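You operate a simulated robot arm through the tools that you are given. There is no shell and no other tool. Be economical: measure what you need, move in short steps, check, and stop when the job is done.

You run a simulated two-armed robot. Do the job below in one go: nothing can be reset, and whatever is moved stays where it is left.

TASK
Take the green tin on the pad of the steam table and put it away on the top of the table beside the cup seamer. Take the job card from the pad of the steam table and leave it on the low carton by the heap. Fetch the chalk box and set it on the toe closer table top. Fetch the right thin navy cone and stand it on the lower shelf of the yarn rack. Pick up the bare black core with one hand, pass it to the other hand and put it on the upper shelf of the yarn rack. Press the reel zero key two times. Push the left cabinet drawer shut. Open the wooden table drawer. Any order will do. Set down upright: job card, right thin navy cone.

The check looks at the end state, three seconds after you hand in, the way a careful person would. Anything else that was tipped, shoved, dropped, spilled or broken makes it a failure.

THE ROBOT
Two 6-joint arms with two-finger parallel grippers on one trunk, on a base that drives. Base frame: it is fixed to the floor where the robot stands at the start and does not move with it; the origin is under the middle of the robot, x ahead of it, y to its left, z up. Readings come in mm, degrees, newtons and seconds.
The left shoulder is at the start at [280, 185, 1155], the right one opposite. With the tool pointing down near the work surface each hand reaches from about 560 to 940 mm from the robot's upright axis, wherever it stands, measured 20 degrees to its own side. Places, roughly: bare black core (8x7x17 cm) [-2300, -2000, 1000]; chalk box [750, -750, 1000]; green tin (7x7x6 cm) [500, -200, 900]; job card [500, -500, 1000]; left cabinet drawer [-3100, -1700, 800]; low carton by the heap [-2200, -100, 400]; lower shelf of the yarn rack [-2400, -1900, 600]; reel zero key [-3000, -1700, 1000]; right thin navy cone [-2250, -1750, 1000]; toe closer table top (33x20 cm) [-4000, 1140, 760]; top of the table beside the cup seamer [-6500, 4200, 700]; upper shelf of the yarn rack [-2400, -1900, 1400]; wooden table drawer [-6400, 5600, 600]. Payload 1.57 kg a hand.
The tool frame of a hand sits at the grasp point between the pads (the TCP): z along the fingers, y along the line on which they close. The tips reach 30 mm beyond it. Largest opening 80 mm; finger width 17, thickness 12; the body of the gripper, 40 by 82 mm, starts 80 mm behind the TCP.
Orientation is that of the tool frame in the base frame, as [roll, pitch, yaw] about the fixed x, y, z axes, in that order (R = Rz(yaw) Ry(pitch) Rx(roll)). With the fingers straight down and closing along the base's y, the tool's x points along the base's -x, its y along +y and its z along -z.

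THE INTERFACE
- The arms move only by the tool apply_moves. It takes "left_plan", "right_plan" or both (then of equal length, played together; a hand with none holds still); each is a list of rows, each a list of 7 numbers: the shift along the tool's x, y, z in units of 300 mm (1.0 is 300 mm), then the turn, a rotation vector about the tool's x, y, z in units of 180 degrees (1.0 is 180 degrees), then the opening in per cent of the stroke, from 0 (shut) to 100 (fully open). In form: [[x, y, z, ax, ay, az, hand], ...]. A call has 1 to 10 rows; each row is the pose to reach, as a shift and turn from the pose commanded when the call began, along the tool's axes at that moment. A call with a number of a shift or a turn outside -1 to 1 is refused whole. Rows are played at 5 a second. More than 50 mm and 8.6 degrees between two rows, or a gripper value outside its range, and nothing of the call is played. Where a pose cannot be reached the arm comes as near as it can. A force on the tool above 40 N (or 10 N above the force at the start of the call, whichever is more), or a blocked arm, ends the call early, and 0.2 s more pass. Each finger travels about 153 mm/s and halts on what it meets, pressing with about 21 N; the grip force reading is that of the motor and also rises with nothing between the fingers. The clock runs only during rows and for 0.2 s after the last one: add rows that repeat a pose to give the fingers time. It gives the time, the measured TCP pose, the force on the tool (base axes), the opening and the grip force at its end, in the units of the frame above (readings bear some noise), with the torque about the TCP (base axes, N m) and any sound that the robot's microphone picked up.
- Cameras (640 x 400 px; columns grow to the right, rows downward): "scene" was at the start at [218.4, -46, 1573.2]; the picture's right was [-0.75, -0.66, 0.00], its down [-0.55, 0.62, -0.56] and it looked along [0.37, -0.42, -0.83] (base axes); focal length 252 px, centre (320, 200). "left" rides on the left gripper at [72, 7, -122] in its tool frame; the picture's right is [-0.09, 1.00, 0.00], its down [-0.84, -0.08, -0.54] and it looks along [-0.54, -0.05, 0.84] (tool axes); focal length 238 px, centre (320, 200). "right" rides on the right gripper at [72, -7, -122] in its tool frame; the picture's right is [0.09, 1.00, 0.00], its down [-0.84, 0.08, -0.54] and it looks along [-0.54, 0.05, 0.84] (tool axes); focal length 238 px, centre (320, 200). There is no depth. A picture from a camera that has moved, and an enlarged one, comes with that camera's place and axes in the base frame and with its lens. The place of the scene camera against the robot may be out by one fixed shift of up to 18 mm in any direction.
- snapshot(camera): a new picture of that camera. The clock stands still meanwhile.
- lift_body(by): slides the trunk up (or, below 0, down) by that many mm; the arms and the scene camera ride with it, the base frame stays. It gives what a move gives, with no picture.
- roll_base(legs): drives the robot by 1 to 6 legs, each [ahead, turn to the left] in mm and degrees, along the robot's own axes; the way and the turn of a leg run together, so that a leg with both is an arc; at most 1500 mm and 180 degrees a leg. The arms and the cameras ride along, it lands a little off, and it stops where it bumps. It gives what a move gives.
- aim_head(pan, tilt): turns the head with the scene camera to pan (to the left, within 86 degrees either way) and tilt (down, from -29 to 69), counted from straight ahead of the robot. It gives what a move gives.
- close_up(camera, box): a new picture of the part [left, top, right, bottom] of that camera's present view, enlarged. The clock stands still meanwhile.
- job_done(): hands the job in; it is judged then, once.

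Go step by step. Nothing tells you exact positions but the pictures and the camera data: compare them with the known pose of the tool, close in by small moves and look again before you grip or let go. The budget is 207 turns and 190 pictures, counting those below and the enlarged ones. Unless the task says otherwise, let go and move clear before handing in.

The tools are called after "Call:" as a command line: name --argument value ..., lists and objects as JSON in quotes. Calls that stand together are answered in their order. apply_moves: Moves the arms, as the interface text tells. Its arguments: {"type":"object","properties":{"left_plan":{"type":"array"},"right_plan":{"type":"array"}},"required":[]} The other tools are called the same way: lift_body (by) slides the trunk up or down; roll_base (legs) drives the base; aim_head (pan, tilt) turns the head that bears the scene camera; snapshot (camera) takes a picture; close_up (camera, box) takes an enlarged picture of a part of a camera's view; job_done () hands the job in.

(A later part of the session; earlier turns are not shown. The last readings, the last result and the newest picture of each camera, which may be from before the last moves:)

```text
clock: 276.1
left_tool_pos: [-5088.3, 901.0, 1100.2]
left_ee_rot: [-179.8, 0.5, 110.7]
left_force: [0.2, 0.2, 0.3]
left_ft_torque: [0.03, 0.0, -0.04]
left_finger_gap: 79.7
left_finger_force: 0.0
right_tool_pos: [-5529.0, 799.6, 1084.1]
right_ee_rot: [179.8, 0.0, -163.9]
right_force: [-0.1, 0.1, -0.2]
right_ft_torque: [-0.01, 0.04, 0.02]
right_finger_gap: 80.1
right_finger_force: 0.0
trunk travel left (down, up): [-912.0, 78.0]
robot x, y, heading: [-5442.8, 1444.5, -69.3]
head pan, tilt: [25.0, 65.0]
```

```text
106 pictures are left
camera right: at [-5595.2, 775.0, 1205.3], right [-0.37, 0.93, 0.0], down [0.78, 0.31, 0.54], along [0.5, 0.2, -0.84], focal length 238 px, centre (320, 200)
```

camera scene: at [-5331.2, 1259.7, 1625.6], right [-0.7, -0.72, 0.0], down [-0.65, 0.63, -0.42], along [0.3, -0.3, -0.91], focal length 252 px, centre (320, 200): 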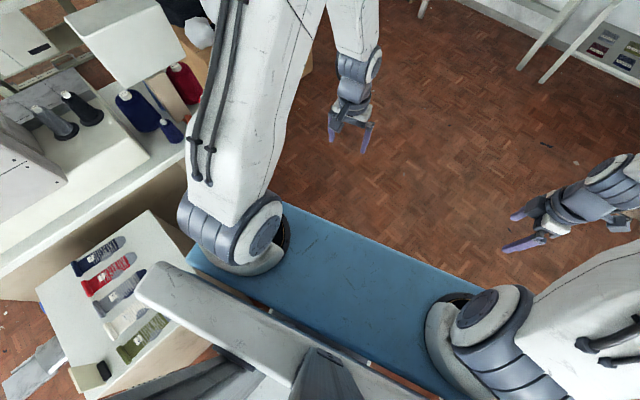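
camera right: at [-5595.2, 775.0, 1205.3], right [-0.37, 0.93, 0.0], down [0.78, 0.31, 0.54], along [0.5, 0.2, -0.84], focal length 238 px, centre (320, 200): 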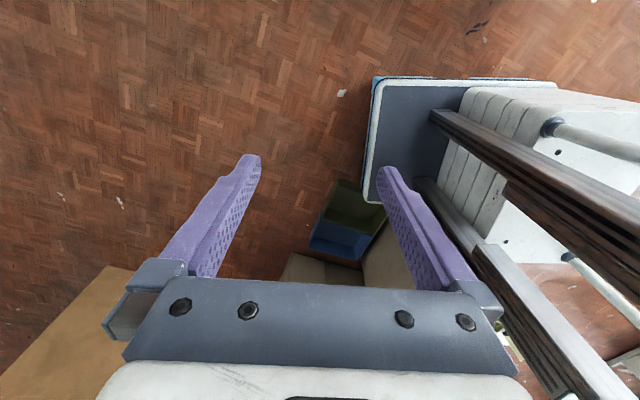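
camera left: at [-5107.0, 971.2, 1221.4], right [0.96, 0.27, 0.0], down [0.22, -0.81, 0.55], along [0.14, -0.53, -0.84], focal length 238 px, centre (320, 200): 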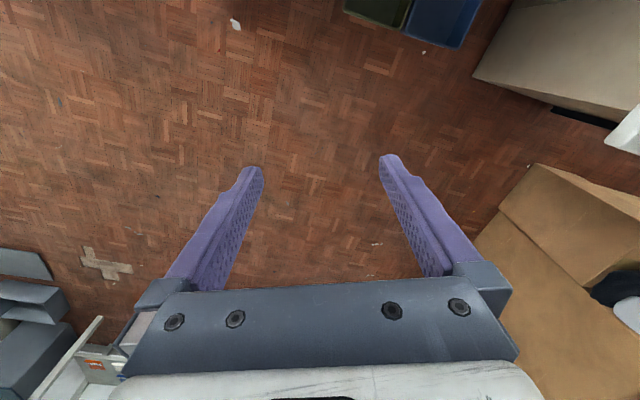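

The base's left side met a small sample stand beside the toe closer; nothing on it moved visibly. I back off and pass it with more clearance.

Call:
roll_base --legs '[[-250, 0], [0, -20.5], [1500, 0], [0, 54], [1000, 0], [930, 0]]'

Call:
aim_head --pan 86 --tilt 20

Call:
snapshot --camera "scene"

Call:
aim_head --pan -30 --tilt 20

Call:
snapshot --camera "scene"

```text
clock: 297.7
left_tool_pos: [-3389.2, -1216.1, 1100.3]
left_ee_rot: [-179.8, 0.6, 143.8]
left_force: [0.1, 0.1, -0.9]
left_ft_torque: [0.0, -0.01, 0.01]
left_finger_gap: 80.1
left_finger_force: 0.0
right_tool_pos: [-3704.0, -1539.2, 1082.6]
right_ee_rot: [179.7, 0.0, -130.7]
right_force: [-0.2, 0.1, 0.4]
right_ft_torque: [-0.02, 0.0, -0.01]
right_finger_gap: 79.9
right_finger_force: 0.1
trunk travel left (down, up): [-912.0, 78.0]
robot x, y, heading: [-3986.5, -950.6, -36.2]
head pan, tilt: [25.0, 65.0]
```

```text
clock: 299.0
left_tool_pos: [-3389.3, -1215.8, 1099.9]
left_ee_rot: [-179.7, 0.4, 143.9]
left_force: [-0.2, -0.2, -1.0]
left_ft_torque: [-0.01, -0.01, 0.02]
left_finger_gap: 80.2
left_finger_force: 0.1
right_tool_pos: [-3704.0, -1538.6, 1082.7]
right_ee_rot: [179.8, 0.0, -130.7]
right_force: [-0.3, 0.1, 0.6]
right_ft_torque: [-0.02, -0.03, -0.02]
right_finger_gap: 79.9
right_finger_force: 0.0
trunk travel left (down, up): [-912.0, 78.0]
robot x, y, heading: [-3982.5, -950.4, -35.8]
head pan, tilt: [85.9, 20.0]
```

```text
105 pictures are left
camera scene: at [-3782.6, -968.8, 1689.2], right [0.76, -0.65, 0.0], down [-0.22, -0.26, -0.94], along [0.61, 0.72, -0.34], focal length 252 px, centre (320, 200)
```

scene: 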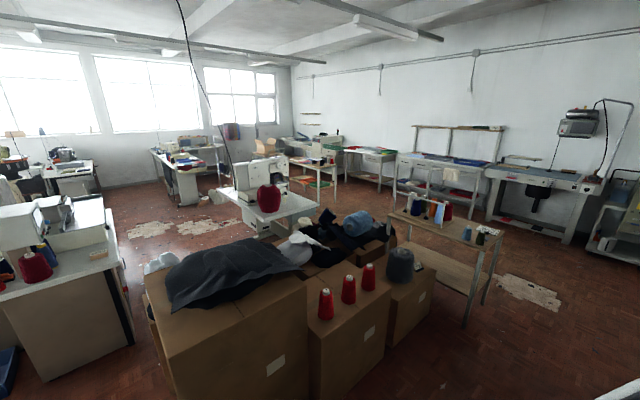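

```text
clock: 300.9
left_tool_pos: [-3390.8, -1215.8, 1098.6]
left_ee_rot: [-179.8, 0.5, 144.0]
left_force: [0.6, 0.0, -0.8]
left_ft_torque: [-0.02, 0.02, -0.02]
left_finger_gap: 79.9
left_finger_force: 0.0
right_tool_pos: [-3705.0, -1538.3, 1082.7]
right_ee_rot: [179.8, 0.0, -130.7]
right_force: [1.1, -0.4, 0.0]
right_ft_torque: [-0.04, -0.01, -0.02]
right_finger_gap: 80.0
right_finger_force: 0.0
trunk travel left (down, up): [-912.0, 78.0]
robot x, y, heading: [-3983.7, -953.1, -36.2]
head pan, tilt: [-30.0, 20.0]
```

```text
104 pictures are left
camera scene: at [-3805.2, -1125.1, 1689.2], right [-0.91, -0.4, 0.0], down [-0.14, 0.31, -0.94], along [0.38, -0.86, -0.34], focal length 252 px, centre (320, 200)
```

scene: 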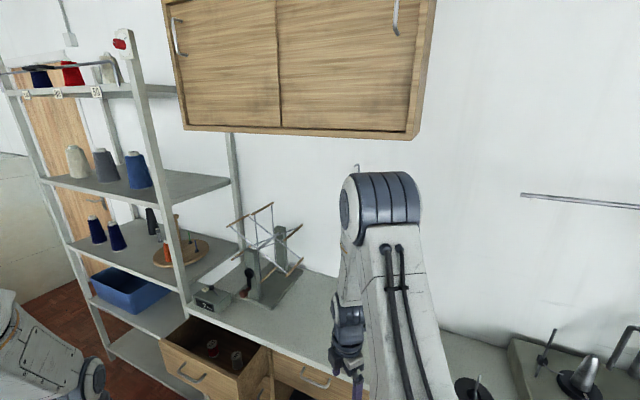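

I see the open left drawer (face ≈ y -1540, x -3320..-2930), the reel with its counter box, and the rack. I position in front, facing -y.

Call:
roll_base --legs '[[0, 36], [1060, 0], [0, -90]]'

Call:
aim_head --pan 0 --tilt 40

Call:
snapshot --camera "scene"

Call:
snapshot --camera "right"

Call:
snapshot --camera "left"

```text
clock: 311.9
left_tool_pos: [-2785.3, -1579.4, 1100.5]
left_ee_rot: [-179.7, 0.6, 89.9]
left_force: [0.5, -0.5, 0.3]
left_ft_torque: [-0.01, 0.0, 0.0]
left_finger_gap: 80.2
left_finger_force: 0.0
right_tool_pos: [-3233.2, -1517.1, 1082.5]
right_ee_rot: [179.8, 0.0, 175.5]
right_force: [0.3, -0.3, 0.0]
right_ft_torque: [-0.02, 0.03, -0.02]
right_finger_gap: 79.9
right_finger_force: 0.0
trunk travel left (down, up): [-912.0, 78.0]
robot x, y, heading: [-2923.4, -945.4, -90.0]
head pan, tilt: [-30.0, 20.0]
```

```text
clock: 312.9
left_tool_pos: [-2785.9, -1579.8, 1100.5]
left_ee_rot: [-179.8, 0.5, 90.0]
left_force: [0.2, 0.2, -0.7]
left_ft_torque: [0.0, 0.0, 0.01]
left_finger_gap: 80.3
left_finger_force: 0.1
right_tool_pos: [-3233.2, -1516.0, 1082.5]
right_ee_rot: [179.8, 0.0, 175.4]
right_force: [0.8, -0.4, 0.0]
right_ft_torque: [0.0, 0.0, -0.05]
right_finger_gap: 79.9
right_finger_force: 0.1
trunk travel left (down, up): [-912.0, 78.0]
robot x, y, heading: [-2925.9, -942.2, -90.1]
head pan, tilt: [0.0, 40.0]
```

```text
103 pictures are left
camera scene: at [-2913.4, -1182.8, 1657.9], right [-1.0, 0.0, 0.0], down [0.0, 0.64, -0.77], along [0.0, -0.77, -0.64], focal length 252 px, centre (320, 200)
```

scene: 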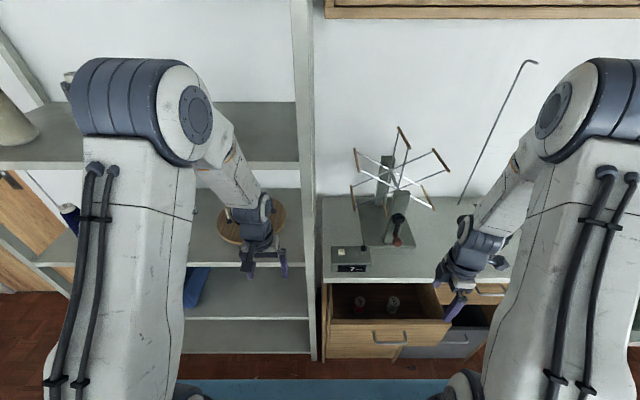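

```text
102 pictures are left
camera right: at [-3304.6, -1516.9, 1205.3], right [-0.01, 1.0, 0.0], down [0.84, 0.01, 0.54], along [0.54, 0.01, -0.84], focal length 238 px, centre (320, 200)
```

right: 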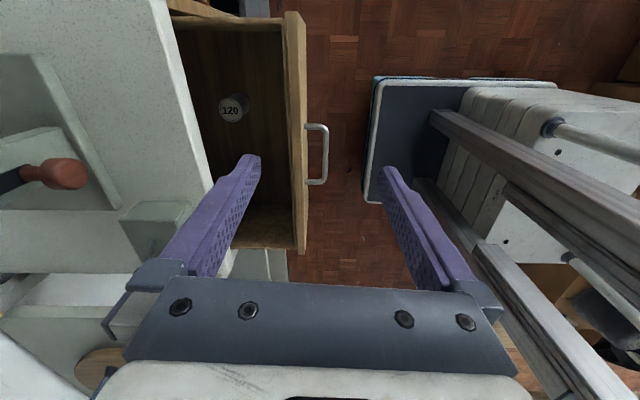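

```text
101 pictures are left
camera left: at [-2778.4, -1506.3, 1221.5], right [1.0, -0.09, 0.0], down [-0.08, -0.83, 0.55], along [-0.05, -0.55, -0.84], focal length 238 px, centre (320, 200)
```

left: 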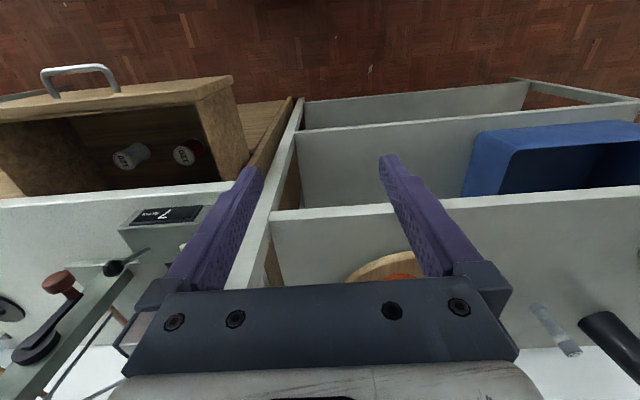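

Call:
close_up --camera "scene" --box '[320, 230, 420, 350]'

Call:
close_up --camera "left" --box '[100, 60, 260, 280]'

```text
3.33 times, centred on (370, 290) of scene
camera zoom: at [-2913.4, -1182.8, 1657.9], right [-1.0, 0.0, 0.0], down [0.0, 0.64, -0.77], along [0.0, -0.77, -0.64], focal length 840 px, centre (153, -100)
```

zoom: 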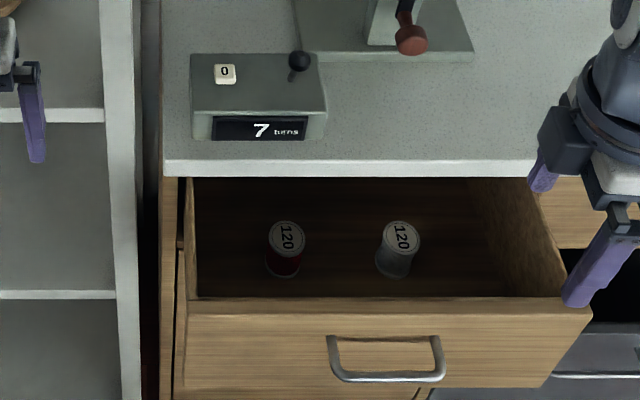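

```text
1.82 times, centred on (180, 170) of left
camera zoom: at [-2778.4, -1506.3, 1221.5], right [1.0, -0.09, 0.0], down [-0.08, -0.83, 0.55], along [-0.05, -0.55, -0.84], focal length 433 px, centre (574, 254)
```

zoom: 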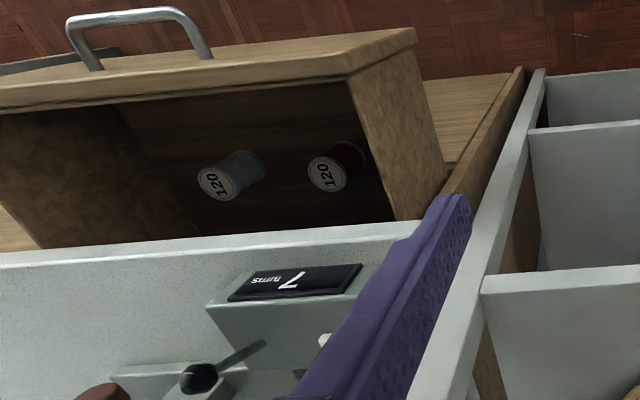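

The key is the white "0" on the counter box, near (-2986,-1720,985). I bring the closed left hand over it for a closer look.

Call:
apply_moves --left_plan '[[-0.05, -0.13, 0.0, 0, 0, 0, 0], [-0.1, -0.26, 0.0, 0, 0, 0, 0], [-0.15, -0.4, 0.0, 0, 0, 0, 0], [-0.21, -0.53, 0.04, 0, 0, 0, 0], [-0.267, -0.667, 0.083, 0, 0, 0, 0]]'

Call:
snapshot --camera "left"

Call:
close_up --camera "scene" --box '[300, 200, 420, 300]'

```text
clock: 314.1
left_tool_pos: [-2986.4, -1661.0, 1073.8]
left_ee_rot: [-179.8, 0.5, 90.0]
left_force: [0.3, 0.0, 0.2]
left_ft_torque: [0.0, 0.01, -0.02]
left_finger_gap: 0.0
left_finger_force: 20.9
right_tool_pos: [-3232.7, -1515.8, 1082.6]
right_ee_rot: [179.8, 0.0, 175.5]
right_force: [0.3, -0.5, 0.1]
right_ft_torque: [-0.01, 0.0, 0.01]
right_finger_gap: 80.0
right_finger_force: 0.0
trunk travel left (down, up): [-912.0, 78.0]
robot x, y, heading: [-2924.5, -944.6, -90.0]
head pan, tilt: [0.0, 40.0]
```

```text
98 pictures are left
camera left: at [-2978.8, -1587.6, 1196.3], right [1.0, -0.09, 0.0], down [-0.07, -0.83, 0.55], along [-0.05, -0.55, -0.84], focal length 238 px, centre (320, 200)
```

left: 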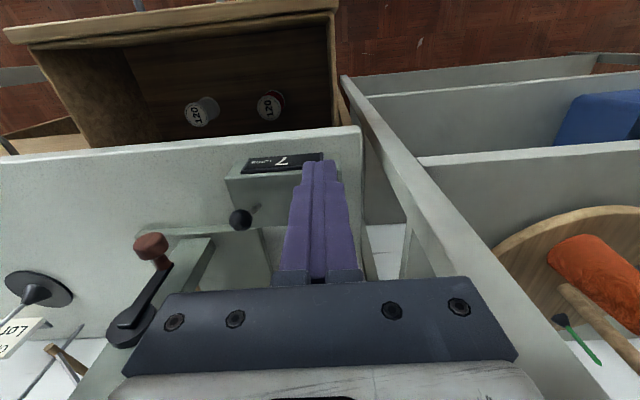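

```text
4.00 times, centred on (360, 250) of scene
camera zoom: at [-2913.4, -1182.8, 1657.8], right [-1.0, 0.0, 0.0], down [0.0, 0.64, -0.77], along [0.0, -0.77, -0.64], focal length 1008 px, centre (160, 0)
```

zoom: 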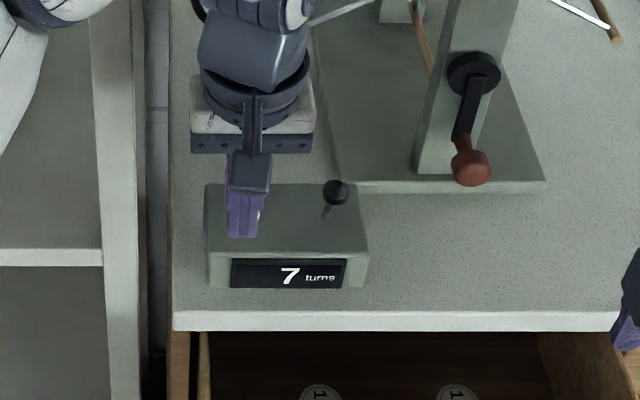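

Call:
apply_moves --left_plan '[[0, 0.15, 0, 0, 0, 0, 0], [0, 0.28, 0, 0, 0, 0, 0]]'

Call:
close_up --camera "left" --box '[140, 110, 340, 260]'

```text
clock: 314.7
left_tool_pos: [-2903.3, -1659.4, 1074.3]
left_ee_rot: [-179.8, 0.5, 90.0]
left_force: [0.3, 0.2, 0.5]
left_ft_torque: [0.0, -0.04, -0.01]
left_finger_gap: 0.0
left_finger_force: 20.7
right_tool_pos: [-3232.8, -1515.8, 1084.1]
right_ee_rot: [179.7, 0.1, 175.3]
right_force: [-0.5, -0.8, 0.4]
right_ft_torque: [-0.01, 0.0, -0.01]
right_finger_gap: 80.0
right_finger_force: 0.1
trunk travel left (down, up): [-912.0, 78.0]
robot x, y, heading: [-2925.7, -946.2, -89.9]
head pan, tilt: [0.0, 40.0]
```

```text
2.67 times, centred on (240, 185) of left
camera zoom: at [-2894.8, -1586.1, 1196.0], right [1.0, -0.09, 0.0], down [-0.08, -0.83, 0.55], along [-0.05, -0.55, -0.84], focal length 636 px, centre (533, 240)
```

zoom: 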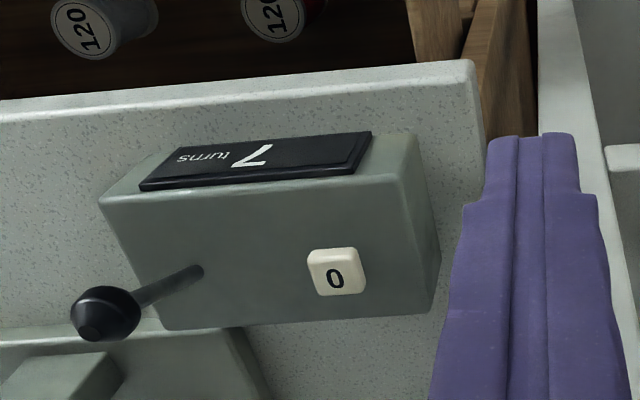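

Call:
apply_moves --left_plan '[[-0.1, -0.11, 0, 0, 0, 0, 0], [-0.2, -0.22, 0, 0, 0, 0, 0], [-0.297, -0.326, 0, 0, 0, 0, 0]]'

Call:
close_up --camera "left" --box '[220, 80, 420, 230]'

```text
clock: 315.1
left_tool_pos: [-2921.2, -1671.4, 1074.7]
left_ee_rot: [179.7, -1.0, 90.6]
left_force: [-0.9, 7.6, 1.7]
left_ft_torque: [-0.84, -0.16, 0.07]
left_finger_gap: 0.1
left_finger_force: 20.7
right_tool_pos: [-3232.9, -1516.1, 1083.1]
right_ee_rot: [179.7, -0.1, 175.3]
right_force: [0.1, -0.1, 0.2]
right_ft_torque: [0.01, 0.03, -0.02]
right_finger_gap: 80.1
right_finger_force: 0.1
trunk travel left (down, up): [-912.0, 78.0]
robot x, y, heading: [-2928.0, -941.1, -90.2]
head pan, tilt: [0.0, 40.0]
stopped in row 1 (left hand): the force on the tool passed its limit at 91 N (the readings are from after the stop); the commanded pose is now the measured one
```

```text
2.67 times, centred on (320, 155) of left
camera zoom: at [-2915.3, -1600.7, 1198.1], right [1.0, -0.08, 0.0], down [-0.07, -0.85, 0.53], along [-0.04, -0.53, -0.85], focal length 636 px, centre (320, 320)
```

zoom: 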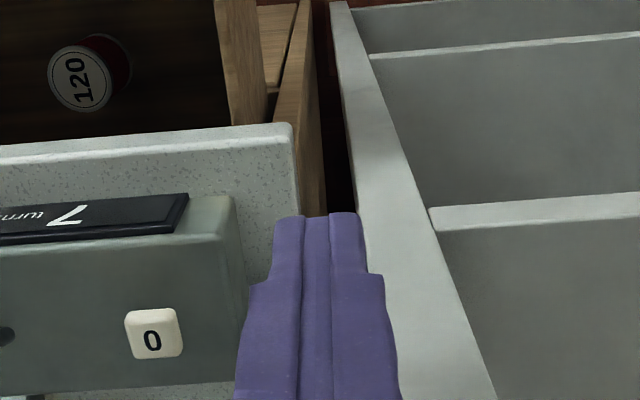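

Force spike: the left wrist met the rack's post. I retreat at once, then reposition the base 200 mm to the right for a straighter reach.

Call:
apply_moves --left_plan '[[0.1, 0, 0, 0, 0, 0, 0], [0.2, 0, -0.03, 0, 0, 0, 0], [0.3, -0.05, -0.06, 0, 0, 0, 0], [0.4, -0.1, -0.1, 0, 0, 0, 0]]'

Call:
snapshot --camera "scene"

Call:
aim_head --pan 40 --tilt 25

Call:
snapshot --camera "scene"

```text
clock: 316.1
left_tool_pos: [-2952.2, -1552.4, 1104.4]
left_ee_rot: [179.8, -0.8, 90.6]
left_force: [-0.2, 0.7, -0.4]
left_ft_torque: [0.0, 0.04, 0.0]
left_finger_gap: 0.0
left_finger_force: 21.2
right_tool_pos: [-3232.8, -1515.7, 1082.4]
right_ee_rot: [179.7, 0.0, 175.5]
right_force: [0.0, -0.4, 0.6]
right_ft_torque: [-0.02, 0.02, -0.01]
right_finger_gap: 80.2
right_finger_force: 0.1
trunk travel left (down, up): [-912.0, 78.0]
robot x, y, heading: [-2924.7, -947.3, -90.0]
head pan, tilt: [0.0, 40.0]
```

```text
94 pictures are left
camera scene: at [-2913.4, -1182.9, 1657.8], right [-1.0, 0.0, 0.0], down [0.0, 0.64, -0.77], along [0.0, -0.77, -0.64], focal length 252 px, centre (320, 200)
```

scene: 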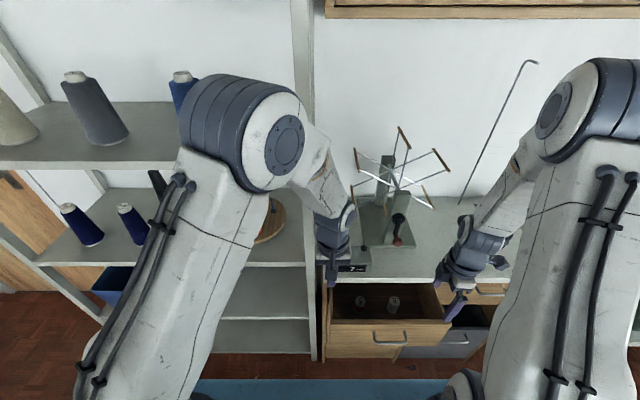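

```text
clock: 317.1
left_tool_pos: [-2951.8, -1553.6, 1105.2]
left_ee_rot: [179.8, -0.8, 90.6]
left_force: [0.5, -0.9, -0.4]
left_ft_torque: [-0.02, -0.01, -0.02]
left_finger_gap: 0.0
left_finger_force: 21.0
right_tool_pos: [-3233.2, -1515.9, 1082.3]
right_ee_rot: [179.8, 0.0, 175.5]
right_force: [-0.4, 0.0, -0.5]
right_ft_torque: [0.02, -0.02, 0.01]
right_finger_gap: 79.8
right_finger_force: 0.0
trunk travel left (down, up): [-912.0, 78.0]
robot x, y, heading: [-2922.0, -941.4, -90.1]
head pan, tilt: [40.0, 25.0]
```

```text
93 pictures are left
camera scene: at [-2854.2, -1168.4, 1681.1], right [-0.77, -0.64, 0.0], down [-0.27, 0.32, -0.91], along [0.58, -0.7, -0.42], focal length 252 px, centre (320, 200)
```

scene: 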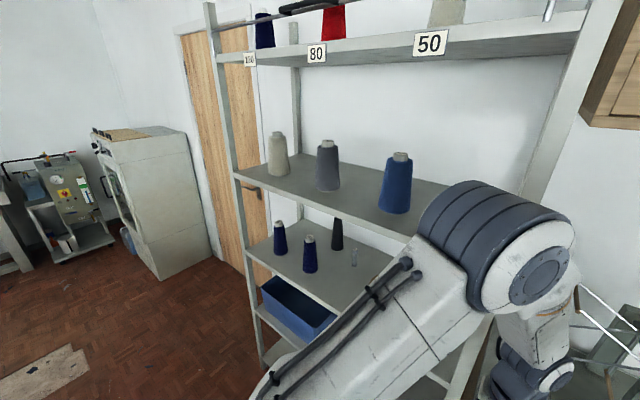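

Rack and cones are unmoved. Now the base shift of 200 mm to -x.

Call:
roll_base --legs '[[-200, 0], [0, -90], [210, 0], [0, 90], [200, 0]]'

Call:
aim_head --pan 0 --tilt 40

Call:
snapshot --camera "scene"

Call:
snapshot --camera "left"

```text
clock: 328.9
left_tool_pos: [-3170.7, -1556.2, 1105.0]
left_ee_rot: [179.8, -0.8, 90.2]
left_force: [-1.3, 0.0, -0.6]
left_ft_torque: [-0.03, -0.01, 0.02]
left_finger_gap: 0.2
left_finger_force: 21.0
right_tool_pos: [-3449.9, -1518.1, 1082.7]
right_ee_rot: [179.7, 0.0, 175.1]
right_force: [-0.7, 0.2, -0.4]
right_ft_torque: [-0.01, 0.0, 0.01]
right_finger_gap: 79.6
right_finger_force: 0.0
trunk travel left (down, up): [-912.0, 78.0]
robot x, y, heading: [-3139.4, -947.4, -90.5]
head pan, tilt: [40.0, 25.0]
```

```text
clock: 329.9
left_tool_pos: [-3170.6, -1555.6, 1105.2]
left_ee_rot: [179.8, -0.8, 90.1]
left_force: [-0.3, 0.5, 0.3]
left_ft_torque: [0.01, 0.01, 0.01]
left_finger_gap: 0.0
left_finger_force: 20.6
right_tool_pos: [-3449.9, -1518.5, 1082.6]
right_ee_rot: [179.9, -0.1, 175.2]
right_force: [0.0, -0.1, 0.1]
right_ft_torque: [-0.01, 0.0, 0.0]
right_finger_gap: 80.1
right_finger_force: 0.1
trunk travel left (down, up): [-912.0, 78.0]
robot x, y, heading: [-3140.1, -951.7, -90.6]
head pan, tilt: [0.0, 40.0]
```

```text
92 pictures are left
camera scene: at [-3128.6, -1186.7, 1657.8], right [-1.0, 0.01, 0.0], down [0.01, 0.64, -0.77], along [-0.01, -0.77, -0.64], focal length 252 px, centre (320, 200)
```

scene: 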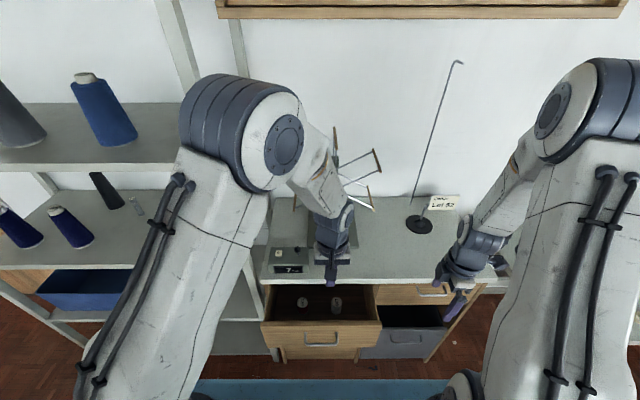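

```text
91 pictures are left
camera left: at [-3163.7, -1486.2, 1227.8], right [1.0, -0.09, 0.0], down [-0.08, -0.84, 0.53], along [-0.04, -0.53, -0.85], focal length 238 px, centre (320, 200)
```

left: 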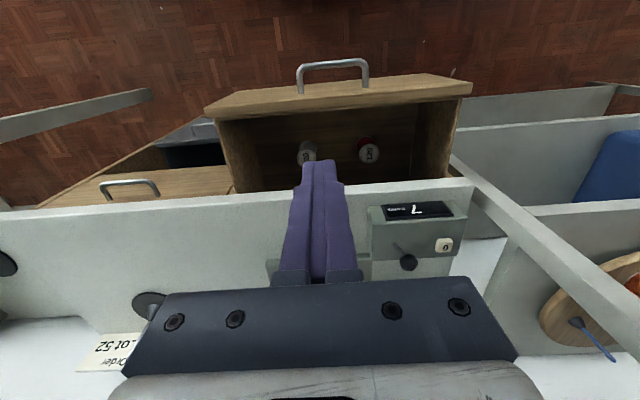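

Key fixed at (-2999,-1745,965). I move the closed left hand above it.

Call:
apply_moves --left_plan '[[0, 0.15, 0, 0, 0, 0, 0], [0, 0.3, 0, 0, 0, 0, 0], [0, 0.45, 0, 0, 0, 0, 0], [0, 0.572, 0, 0, 0, 0, 0], [-0.14, 0.572, 0.04, 0, 0, 0, 0], [-0.28, 0.572, 0.08, 0, 0, 0, 0], [-0.42, 0.572, 0.12, 0, 0, 0, 0], [-0.53, 0.572, 0.16, 0, 0, 0, 0], [-0.631, 0.572, 0.2, 0, 0, 0, 0]]'

Call:
close_up --camera "left" --box '[220, 80, 420, 230]'

```text
clock: 331.9
left_tool_pos: [-2996.1, -1743.4, 1041.9]
left_ee_rot: [179.8, -0.8, 90.1]
left_force: [0.1, -0.4, -0.4]
left_ft_torque: [-0.01, 0.02, 0.01]
left_finger_gap: 0.1
left_finger_force: 20.4
right_tool_pos: [-3450.1, -1518.2, 1082.6]
right_ee_rot: [179.7, 0.0, 175.1]
right_force: [-0.4, 0.1, -0.2]
right_ft_torque: [0.03, -0.02, 0.03]
right_finger_gap: 80.0
right_finger_force: 0.0
trunk travel left (down, up): [-912.0, 78.0]
robot x, y, heading: [-3138.7, -951.6, -90.4]
head pan, tilt: [0.0, 40.0]
```

```text
2.67 times, centred on (320, 155) of left
camera zoom: at [-2989.9, -1673.6, 1165.4], right [1.0, -0.09, 0.0], down [-0.08, -0.84, 0.53], along [-0.04, -0.53, -0.85], focal length 636 px, centre (320, 320)
```

zoom: 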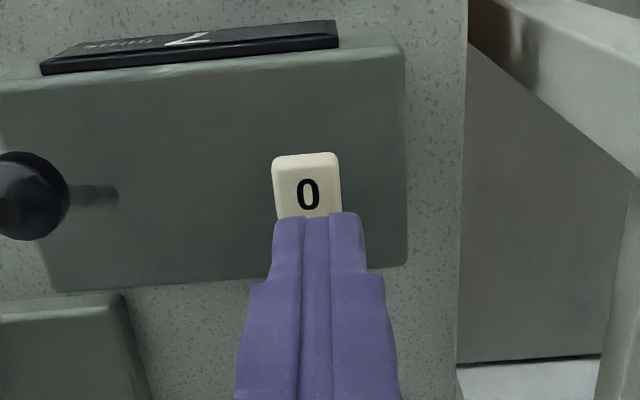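

Aligned. I press down in small steps and come back up.

Call:
apply_moves --left_plan '[[-0.01, -0.01, 0.1, 0, 0, 0, 0], [-0.01, -0.01, 0.14, 0, 0, 0, 0], [-0.01, -0.01, 0.15, 0, 0, 0, 0], [-0.01, -0.01, 0.157, 0, 0, 0, 0], [-0.01, -0.01, 0.163, 0, 0, 0, 0]]'

Call:
close_up --camera "left" --box '[220, 80, 420, 230]'

```text
clock: 333.1
left_tool_pos: [-3001.2, -1746.3, 993.8]
left_ee_rot: [179.8, -0.8, 90.3]
left_force: [0.2, 0.7, 1.2]
left_ft_torque: [0.02, -0.02, 0.0]
left_finger_gap: 0.0
left_finger_force: 21.9
right_tool_pos: [-3450.4, -1518.4, 1083.6]
right_ee_rot: [179.7, 0.0, 175.1]
right_force: [-0.6, -0.9, -0.2]
right_ft_torque: [-0.02, 0.01, -0.02]
right_finger_gap: 80.0
right_finger_force: 0.2
trunk travel left (down, up): [-912.0, 78.0]
robot x, y, heading: [-3140.2, -946.1, -90.7]
head pan, tilt: [0.0, 40.0]
```

```text
2.67 times, centred on (320, 155) of left
camera zoom: at [-2993.8, -1675.8, 1116.6], right [1.0, -0.09, 0.0], down [-0.08, -0.84, 0.53], along [-0.04, -0.53, -0.85], focal length 636 px, centre (320, 320)
```

zoom: 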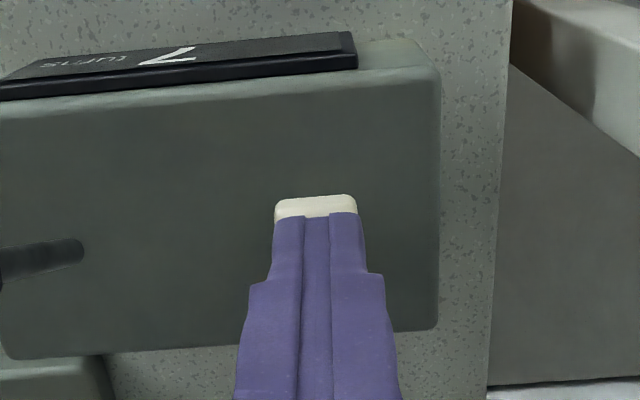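

Just touching. I press 1–4 mm further and listen.

Call:
apply_moves --left_plan '[[0, 0, 0.005, 0, 0, 0, 0], [0, 0, 0.01, 0, 0, 0, 0]]'

```text
clock: 333.7
left_tool_pos: [-2999.6, -1746.2, 990.4]
left_ee_rot: [179.7, -0.8, 90.2]
left_force: [0.7, 1.7, 2.7]
left_ft_torque: [0.03, -0.03, 0.0]
left_finger_gap: 0.2
left_finger_force: 20.7
right_tool_pos: [-3450.7, -1517.4, 1083.5]
right_ee_rot: [179.7, 0.0, 175.1]
right_force: [0.8, 0.3, -0.2]
right_ft_torque: [0.0, 0.04, -0.02]
right_finger_gap: 79.9
right_finger_force: 0.1
trunk travel left (down, up): [-912.0, 78.0]
robot x, y, heading: [-3136.8, -950.4, -90.6]
head pan, tilt: [0.0, 40.0]
heard: click
```

A click: first press. I lift clear and press a second time.

Call:
apply_moves --left_plan '[[0, 0, -0.03, 0, 0, 0, 0], [0, 0, -0.06, 0, 0, 0, 0], [0, 0, -0.06, 0, 0, 0, 0]]'

Call:
apply_moves --left_plan '[[0, 0, 0.04, 0, 0, 0, 0], [0, 0, 0.055, 0, 0, 0, 0], [0, 0, 0.06, 0, 0, 0, 0]]'

```text
clock: 334.5
left_tool_pos: [-2999.8, -1748.0, 1008.6]
left_ee_rot: [179.8, -0.8, 90.1]
left_force: [-0.2, 0.9, 0.2]
left_ft_torque: [0.0, 0.01, 0.02]
left_finger_gap: 0.0
left_finger_force: 21.4
right_tool_pos: [-3449.2, -1518.2, 1083.6]
right_ee_rot: [179.8, 0.1, 175.0]
right_force: [1.4, -0.5, -0.6]
right_ft_torque: [0.04, -0.01, -0.01]
right_finger_gap: 80.1
right_finger_force: 0.1
trunk travel left (down, up): [-912.0, 78.0]
robot x, y, heading: [-3138.4, -946.0, -90.7]
head pan, tilt: [0.0, 40.0]
```

```text
clock: 335.3
left_tool_pos: [-2999.6, -1747.8, 991.7]
left_ee_rot: [179.8, -0.7, 90.3]
left_force: [0.4, -0.1, 3.3]
left_ft_torque: [-0.02, -0.03, 0.03]
left_finger_gap: 0.0
left_finger_force: 21.3
right_tool_pos: [-3449.5, -1518.0, 1082.4]
right_ee_rot: [179.9, 0.0, 175.1]
right_force: [0.0, 0.1, -0.5]
right_ft_torque: [-0.03, 0.0, 0.02]
right_finger_gap: 79.8
right_finger_force: 0.0
trunk travel left (down, up): [-912.0, 78.0]
robot x, y, heading: [-3144.6, -947.0, -90.7]
head pan, tilt: [0.0, 40.0]
heard: click
```

Second click heard. I lift the hand clear and check the display.

Call:
apply_moves --left_plan '[[0, 0, -0.1, 0, 0, 0, 0], [0, 0, -0.2, 0, 0, 0, 0], [0.1, 0, -0.3, 0, 0, 0, 0], [0.25, 0, -0.35, 0, 0, 0, 0], [0.4, 0, -0.35, 0, 0, 0, 0]]'

Call:
close_up --camera "scene" --box '[240, 220, 480, 380]'

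Call:
snapshot --camera "left"

```text
clock: 336.5
left_tool_pos: [-3001.3, -1629.3, 1097.4]
left_ee_rot: [179.8, -0.6, 90.2]
left_force: [-0.2, -0.1, -0.7]
left_ft_torque: [-0.01, -0.03, -0.01]
left_finger_gap: 0.1
left_finger_force: 20.8
right_tool_pos: [-3450.5, -1518.0, 1082.0]
right_ee_rot: [179.8, 0.0, 175.1]
right_force: [0.0, 0.3, 0.5]
right_ft_torque: [-0.04, -0.01, -0.01]
right_finger_gap: 80.2
right_finger_force: 0.0
trunk travel left (down, up): [-912.0, 78.0]
robot x, y, heading: [-3137.1, -944.5, -90.4]
head pan, tilt: [0.0, 40.0]
```

```text
2.50 times, centred on (360, 300) of scene
camera zoom: at [-3128.7, -1186.7, 1657.8], right [-1.0, 0.01, 0.0], down [0.01, 0.64, -0.77], along [-0.01, -0.77, -0.64], focal length 630 px, centre (220, -50)
```

zoom: 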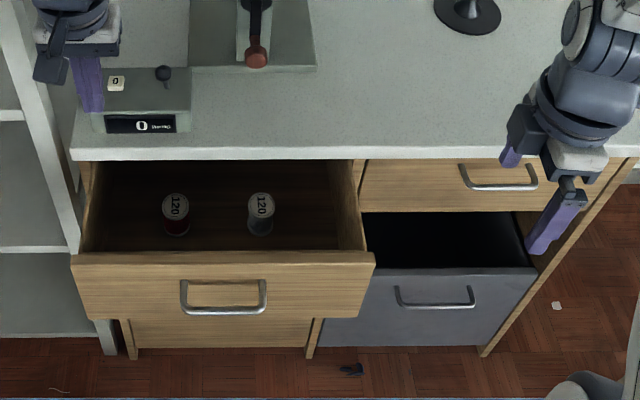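

```text
87 pictures are left
camera left: at [-2995.1, -1559.0, 1220.9], right [1.0, -0.09, 0.0], down [-0.08, -0.84, 0.53], along [-0.04, -0.53, -0.85], focal length 238 px, centre (320, 200)
```

left: 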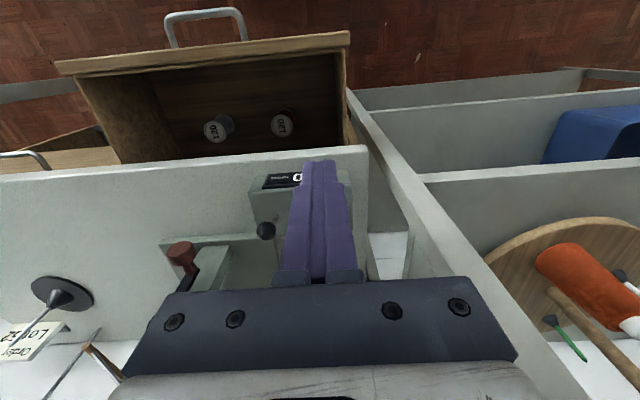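

The display reads 0. Next, the left drawer: I back off 200 mm and turn the closed left hand to point at the drawer face.

Call:
roll_base --legs '[[-200, 0]]'

Call:
apply_moves --left_plan '[[0, -0.02, 0.03, 0, -0.046, 0, 0], [0, -0.04, 0.06, 0, -0.092, 0, 0], [0, -0.06, 0.09, 0, -0.138, 0, 0], [0, -0.08, 0.12, 0, -0.184, 0, 0], [0, -0.1, 0.15, 0, -0.23, 0, 0], [0, -0.12, 0.18, 0, -0.276, 0, 0], [0, -0.14, 0.2, 0, -0.322, 0, 0], [0, -0.16, 0.2, 0, -0.368, 0, 0], [0, -0.18, 0.2, 0, -0.414, 0, 0], [0, -0.2, 0.2, 0, -0.457, 0, 0]]'

Call:
apply_moves --left_plan '[[0, 0, 0, 0, -0.043, 0, 0], [0, 0, 0, 0, -0.043, 0, 0]]'

Call:
lift_body --by -200

Call:
snapshot --camera "left"

Call:
snapshot --camera "scene"

```text
clock: 338.1
left_tool_pos: [-2997.8, -1424.8, 1096.9]
left_ee_rot: [179.8, -0.9, 90.4]
left_force: [0.3, -0.5, -0.7]
left_ft_torque: [0.04, 0.0, -0.01]
left_finger_gap: 0.2
left_finger_force: 21.4
right_tool_pos: [-3446.2, -1314.8, 1082.6]
right_ee_rot: [179.8, 0.1, 175.3]
right_force: [-0.3, 0.2, 0.1]
right_ft_torque: [-0.01, 0.02, 0.01]
right_finger_gap: 80.1
right_finger_force: 0.0
trunk travel left (down, up): [-912.0, 78.0]
robot x, y, heading: [-3136.2, -746.6, -90.2]
head pan, tilt: [0.0, 40.0]
```

```text
clock: 340.3
left_tool_pos: [-3055.7, -1424.2, 1038.1]
left_ee_rot: [178.7, 81.6, 89.0]
left_force: [0.2, -0.9, 0.1]
left_ft_torque: [0.02, 0.02, 0.01]
left_finger_gap: 0.0
left_finger_force: 21.0
left hand out of reach, approached as far as the arm can: row 2, 3
right_tool_pos: [-3445.6, -1314.9, 1083.3]
right_ee_rot: [179.9, 0.1, 175.3]
right_force: [0.1, -0.2, -0.5]
right_ft_torque: [0.02, -0.02, 0.0]
right_finger_gap: 80.1
right_finger_force: 0.0
trunk travel left (down, up): [-912.0, 78.0]
robot x, y, heading: [-3136.4, -743.5, -90.1]
head pan, tilt: [0.0, 40.0]
```

```text
clock: 340.9
left_tool_pos: [-3061.2, -1426.1, 1037.2]
left_ee_rot: [165.3, 89.1, 76.0]
left_force: [0.1, -0.2, 0.0]
left_ft_torque: [0.0, -0.03, -0.04]
left_finger_gap: 0.0
left_finger_force: 21.3
left hand out of reach, approached as far as the arm can: row 1, 2
right_tool_pos: [-3445.7, -1314.9, 1083.0]
right_ee_rot: [179.8, 0.0, 175.3]
right_force: [-0.6, -0.5, 0.3]
right_ft_torque: [-0.01, 0.0, 0.02]
right_finger_gap: 79.9
right_finger_force: 0.1
trunk travel left (down, up): [-912.0, 78.0]
robot x, y, heading: [-3134.6, -745.5, -90.7]
head pan, tilt: [0.0, 40.0]
```

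```text
clock: 343.1
left_tool_pos: [-3060.2, -1426.5, 837.4]
left_ee_rot: [166.6, 89.1, 77.2]
left_force: [-0.2, -0.3, -0.5]
left_ft_torque: [0.03, 0.0, -0.03]
left_finger_gap: 0.2
left_finger_force: 20.8
right_tool_pos: [-3446.0, -1314.3, 881.8]
right_ee_rot: [179.8, 0.0, 175.3]
right_force: [-0.2, 0.3, 0.1]
right_ft_torque: [-0.02, -0.02, 0.02]
right_finger_gap: 79.9
right_finger_force: 0.0
trunk travel left (down, up): [-712.0, 278.0]
robot x, y, heading: [-3137.1, -746.9, -90.2]
head pan, tilt: [0.0, 40.0]
```

```text
86 pictures are left
camera left: at [-3055.3, -1302.8, 768.0], right [1.0, 0.01, 0.1], down [-0.09, 0.53, 0.85], along [-0.04, -0.85, 0.53], focal length 238 px, centre (320, 200)
```

left: 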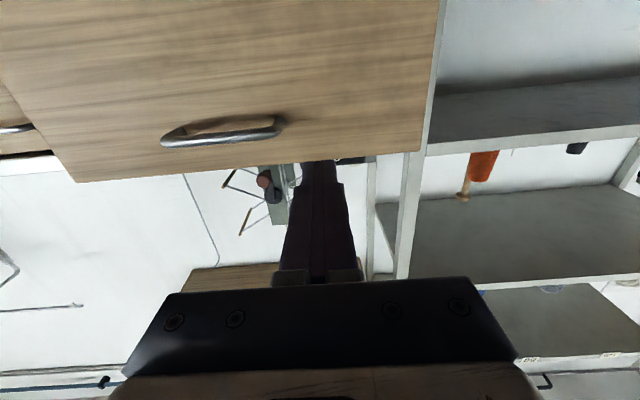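

```text
85 pictures are left
camera scene: at [-3126.2, -981.9, 1457.9], right [-1.0, 0.01, 0.0], down [0.0, 0.64, -0.77], along [0.0, -0.77, -0.64], focal length 252 px, centre (320, 200)
```

scene: 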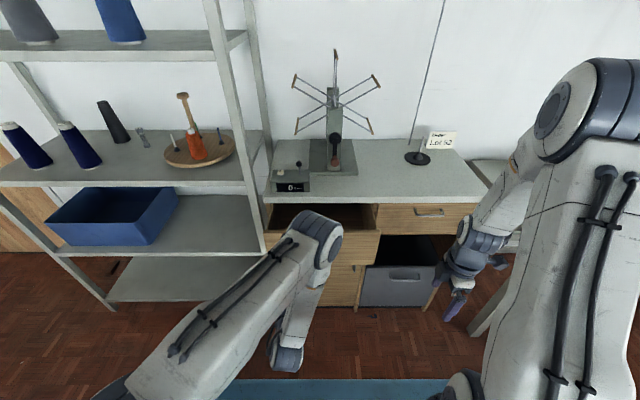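

The face top is at z≈862, y≈-1543; the fist points at plain wood right of the handle. I push the drawer in.

Call:
apply_moves --left_plan '[[0.02, 0, 0.12, 0, 0, 0, 0], [0.04, 0, 0.24, 0, 0, 0, 0], [0.04, 0, 0.3, 0, 0, 0, 0], [0.04, 0, 0.36, 0, 0, 0, 0], [0.04, 0, 0.42, 0, 0, 0, 0], [0.04, 0, 0.48, 0, 0, 0, 0], [0.04, 0, 0.54, 0, 0, 0, 0], [0.04, 0, 0.6, 0, 0, 0, 0], [0.04, 0, 0.66, 0, 0, 0, 0], [0.04, 0, 0.72, 0, 0, 0, 0]]'

Call:
snapshot --camera "scene"

Call:
snapshot --camera "left"

```text
clock: 345.3
left_tool_pos: [-3060.0, -1641.7, 820.9]
left_ee_rot: [165.6, 88.9, 76.3]
left_force: [0.5, 0.0, 0.8]
left_ft_torque: [-0.03, 0.01, -0.01]
left_finger_gap: 0.0
left_finger_force: 20.5
right_tool_pos: [-3446.7, -1315.6, 881.6]
right_ee_rot: [179.7, 0.0, 175.4]
right_force: [-0.8, -0.6, 0.8]
right_ft_torque: [0.01, 0.01, 0.03]
right_finger_gap: 79.7
right_finger_force: 0.0
trunk travel left (down, up): [-712.0, 278.0]
robot x, y, heading: [-3136.0, -742.8, -90.5]
head pan, tilt: [0.0, 40.0]
```

```text
84 pictures are left
camera scene: at [-3126.2, -982.0, 1457.8], right [-1.0, 0.01, 0.0], down [0.0, 0.64, -0.77], along [0.0, -0.77, -0.64], focal length 252 px, centre (320, 200)
```

scene: 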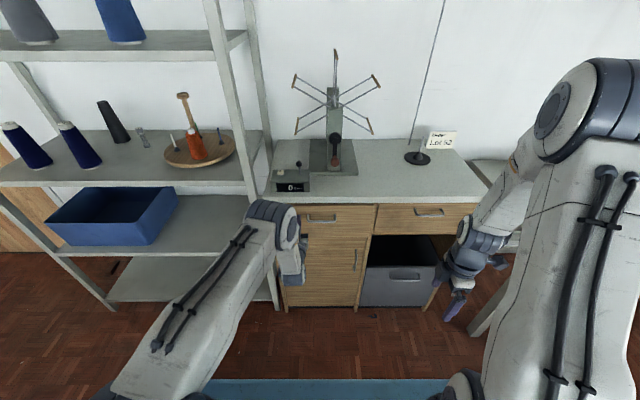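

```text
83 pictures are left
camera left: at [-3054.0, -1519.1, 751.3], right [1.0, 0.01, 0.1], down [-0.09, 0.53, 0.85], along [-0.04, -0.85, 0.53], focal length 238 px, centre (320, 200)
```

left: 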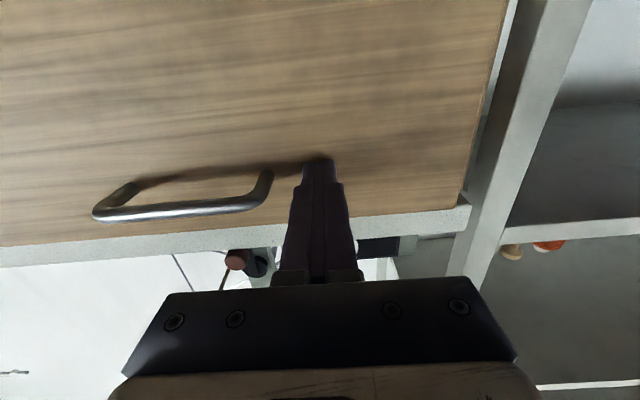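

Nearly shut; I push on in small steps until it resists.

Call:
apply_moves --left_plan '[[0, 0, 0.02, 0, 0, 0, 0], [0, 0, 0.04, 0, 0, 0, 0], [0, 0, 0.06, 0, 0, 0, 0], [0, 0, 0.08, 0, 0, 0, 0], [0, 0, 0.1, 0, 0, 0, 0]]'

Call:
close_up --camera "scene" --box '[240, 170, 500, 320]'

```text
clock: 346.5
left_tool_pos: [-3058.2, -1671.7, 823.0]
left_ee_rot: [165.3, 89.0, 76.1]
left_force: [0.2, 1.8, 0.5]
left_ft_torque: [0.0, 0.01, 0.02]
left_finger_gap: 0.1
left_finger_force: 21.3
right_tool_pos: [-3446.7, -1314.4, 883.1]
right_ee_rot: [179.7, 0.0, 175.2]
right_force: [0.0, 0.3, -0.6]
right_ft_torque: [-0.01, -0.01, -0.01]
right_finger_gap: 80.1
right_finger_force: 0.0
trunk travel left (down, up): [-712.0, 278.0]
robot x, y, heading: [-3133.2, -744.2, -90.4]
head pan, tilt: [0.0, 40.0]
```

```text
2.46 times, centred on (370, 245) of scene
camera zoom: at [-3126.2, -981.9, 1457.8], right [-1.0, 0.01, 0.0], down [0.0, 0.64, -0.77], along [0.0, -0.77, -0.64], focal length 620 px, centre (197, 89)
```

zoom: 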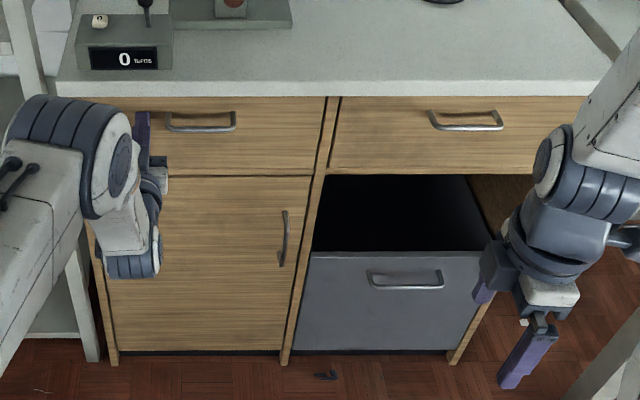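

Call:
apply_moves --left_plan '[[0, 0, 0.01, 0, 0, 0, 0], [0, 0, 0.02, 0, 0, 0, 0], [0, 0, 0.03, 0, 0, 0, 0], [0, 0, 0.04, 0, 0, 0, 0], [0, 0, 0.05, 0, 0, 0, 0]]'

```text
clock: 347.1
left_tool_pos: [-3058.3, -1673.1, 821.8]
left_ee_rot: [163.4, 89.0, 73.9]
left_force: [1.1, 21.3, 8.7]
left_ft_torque: [-0.46, 0.07, -0.1]
left_finger_gap: 0.1
left_finger_force: 20.7
right_tool_pos: [-3446.4, -1314.6, 884.1]
right_ee_rot: [179.8, 0.0, 175.3]
right_force: [-0.6, -0.6, 0.0]
right_ft_torque: [-0.02, 0.0, -0.01]
right_finger_gap: 79.8
right_finger_force: 0.1
trunk travel left (down, up): [-712.0, 278.0]
robot x, y, heading: [-3134.2, -744.9, -90.0]
head pan, tilt: [0.0, 40.0]
stopped in row 2 (left hand): the force on the tool passed its limit at 47 N (the readings are from after the stop); the commanded pose is now the measured one
```

The drawer is fully shut. I withdraw, raise the trunk and drive over to face the rack at x≈-2430.

Call:
apply_moves --left_plan '[[0, 0, -0.15, 0, 0, 0, 0], [0, 0, -0.3, 0, 0, 0, 0], [0, 0, -0.45, 0, 0, 0, 0], [0, 0, -0.6, 0, 0, 0, 0], [0, 0, -0.75, 0, 0, 0, 0]]'

Call:
lift_body --by 270

Call:
roll_base --legs '[[0, 90], [700, 0], [0, -90]]'

Call:
aim_head --pan 5 --tilt 35

Call:
snapshot --camera "scene"

Call:
snapshot --camera "left"

```text
clock: 348.3
left_tool_pos: [-3062.6, -1447.7, 824.9]
left_ee_rot: [167.0, 89.0, 77.7]
left_force: [-0.6, 0.8, -1.0]
left_ft_torque: [-0.01, 0.02, -0.02]
left_finger_gap: 0.0
left_finger_force: 20.8
right_tool_pos: [-3443.9, -1314.8, 882.4]
right_ee_rot: [179.8, 0.0, 175.3]
right_force: [0.1, 0.0, -0.9]
right_ft_torque: [0.04, -0.01, -0.02]
right_finger_gap: 80.1
right_finger_force: 0.0
trunk travel left (down, up): [-712.0, 278.0]
robot x, y, heading: [-3135.2, -741.7, -90.3]
head pan, tilt: [0.0, 40.0]
```

```text
clock: 351.0
left_tool_pos: [-3061.5, -1450.5, 1094.7]
left_ee_rot: [167.1, 88.9, 77.7]
left_force: [-0.4, 1.0, 0.3]
left_ft_torque: [0.0, 0.0, 0.01]
left_finger_gap: 0.1
left_finger_force: 20.9
right_tool_pos: [-3445.6, -1314.9, 1152.6]
right_ee_rot: [179.8, -0.1, 175.3]
right_force: [0.0, -0.3, -0.3]
right_ft_torque: [0.01, -0.04, -0.03]
right_finger_gap: 80.2
right_finger_force: 0.1
trunk travel left (down, up): [-982.0, 8.0]
robot x, y, heading: [-3139.6, -745.4, -90.2]
head pan, tilt: [0.0, 40.0]
```

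```text
clock: 362.6
left_tool_pos: [-2363.0, -1440.9, 1093.1]
left_ee_rot: [166.4, 88.9, 77.3]
left_force: [-0.2, 0.3, -0.5]
left_ft_torque: [0.01, 0.03, -0.01]
left_finger_gap: 0.0
left_finger_force: 20.6
right_tool_pos: [-2747.2, -1308.2, 1151.8]
right_ee_rot: [179.7, -0.1, 175.5]
right_force: [0.4, 0.4, -0.6]
right_ft_torque: [-0.02, 0.0, 0.01]
right_finger_gap: 80.1
right_finger_force: 0.0
trunk travel left (down, up): [-982.0, 8.0]
robot x, y, heading: [-2438.3, -734.9, -90.3]
head pan, tilt: [0.0, 40.0]
```

```text
clock: 363.2
left_tool_pos: [-2363.4, -1441.6, 1094.1]
left_ee_rot: [166.6, 88.9, 77.4]
left_force: [0.3, 0.0, 0.2]
left_ft_torque: [-0.01, -0.01, 0.02]
left_finger_gap: 0.0
left_finger_force: 20.9
right_tool_pos: [-2747.2, -1308.2, 1152.7]
right_ee_rot: [179.8, 0.0, 175.3]
right_force: [0.1, 0.6, -0.3]
right_ft_torque: [0.01, 0.0, 0.0]
right_finger_gap: 80.1
right_finger_force: 0.2
trunk travel left (down, up): [-982.0, 8.0]
robot x, y, heading: [-2439.8, -735.0, -90.2]
head pan, tilt: [5.0, 35.0]
```

```text
81 pictures are left
camera scene: at [-2420.6, -976.7, 1735.3], right [-1.0, -0.08, 0.0], down [-0.05, 0.57, -0.82], along [0.07, -0.82, -0.57], focal length 252 px, centre (320, 200)
```

scene: 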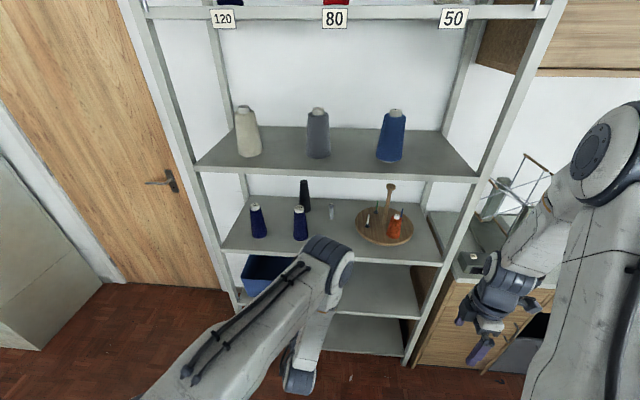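

```text
80 pictures are left
camera left: at [-2357.1, -1317.8, 1025.1], right [1.0, 0.01, 0.1], down [-0.09, 0.52, 0.85], along [-0.04, -0.85, 0.52], focal length 238 px, centre (320, 200)
```

left: 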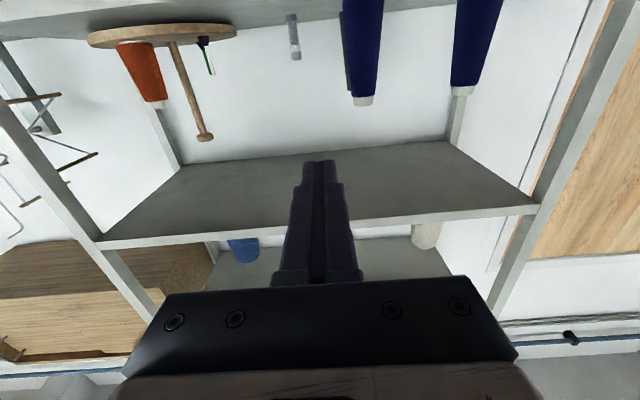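

I zoom into the shelf to size the right thin navy cone and the core behind it.

Call:
close_up --camera "scene" --box '[230, 160, 430, 310]'

Call:
close_up --camera "left" --box '[260, 0, 520, 170]'

```text
2.67 times, centred on (330, 235) of scene
camera zoom: at [-2420.6, -976.7, 1735.3], right [-1.0, -0.08, 0.0], down [-0.05, 0.57, -0.82], along [0.07, -0.82, -0.57], focal length 672 px, centre (293, 107)
```

zoom: 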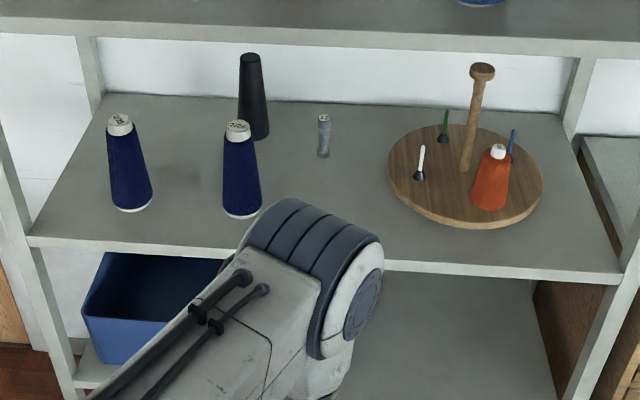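

```text
2.35 times, centred on (390, 85) of left
camera zoom: at [-2357.1, -1317.8, 1025.1], right [1.0, 0.01, 0.1], down [-0.09, 0.52, 0.85], along [-0.04, -0.85, 0.52], focal length 561 px, centre (155, 471)
```

zoom: 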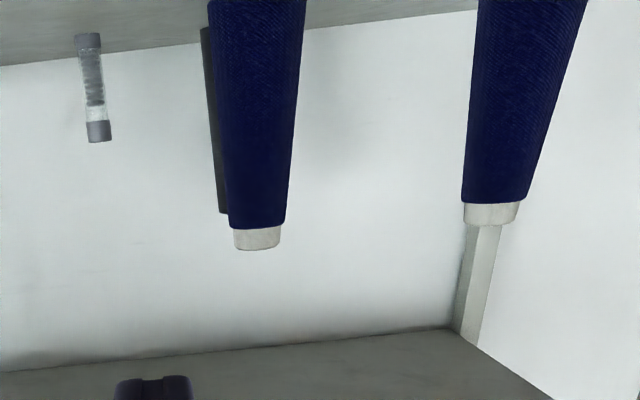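

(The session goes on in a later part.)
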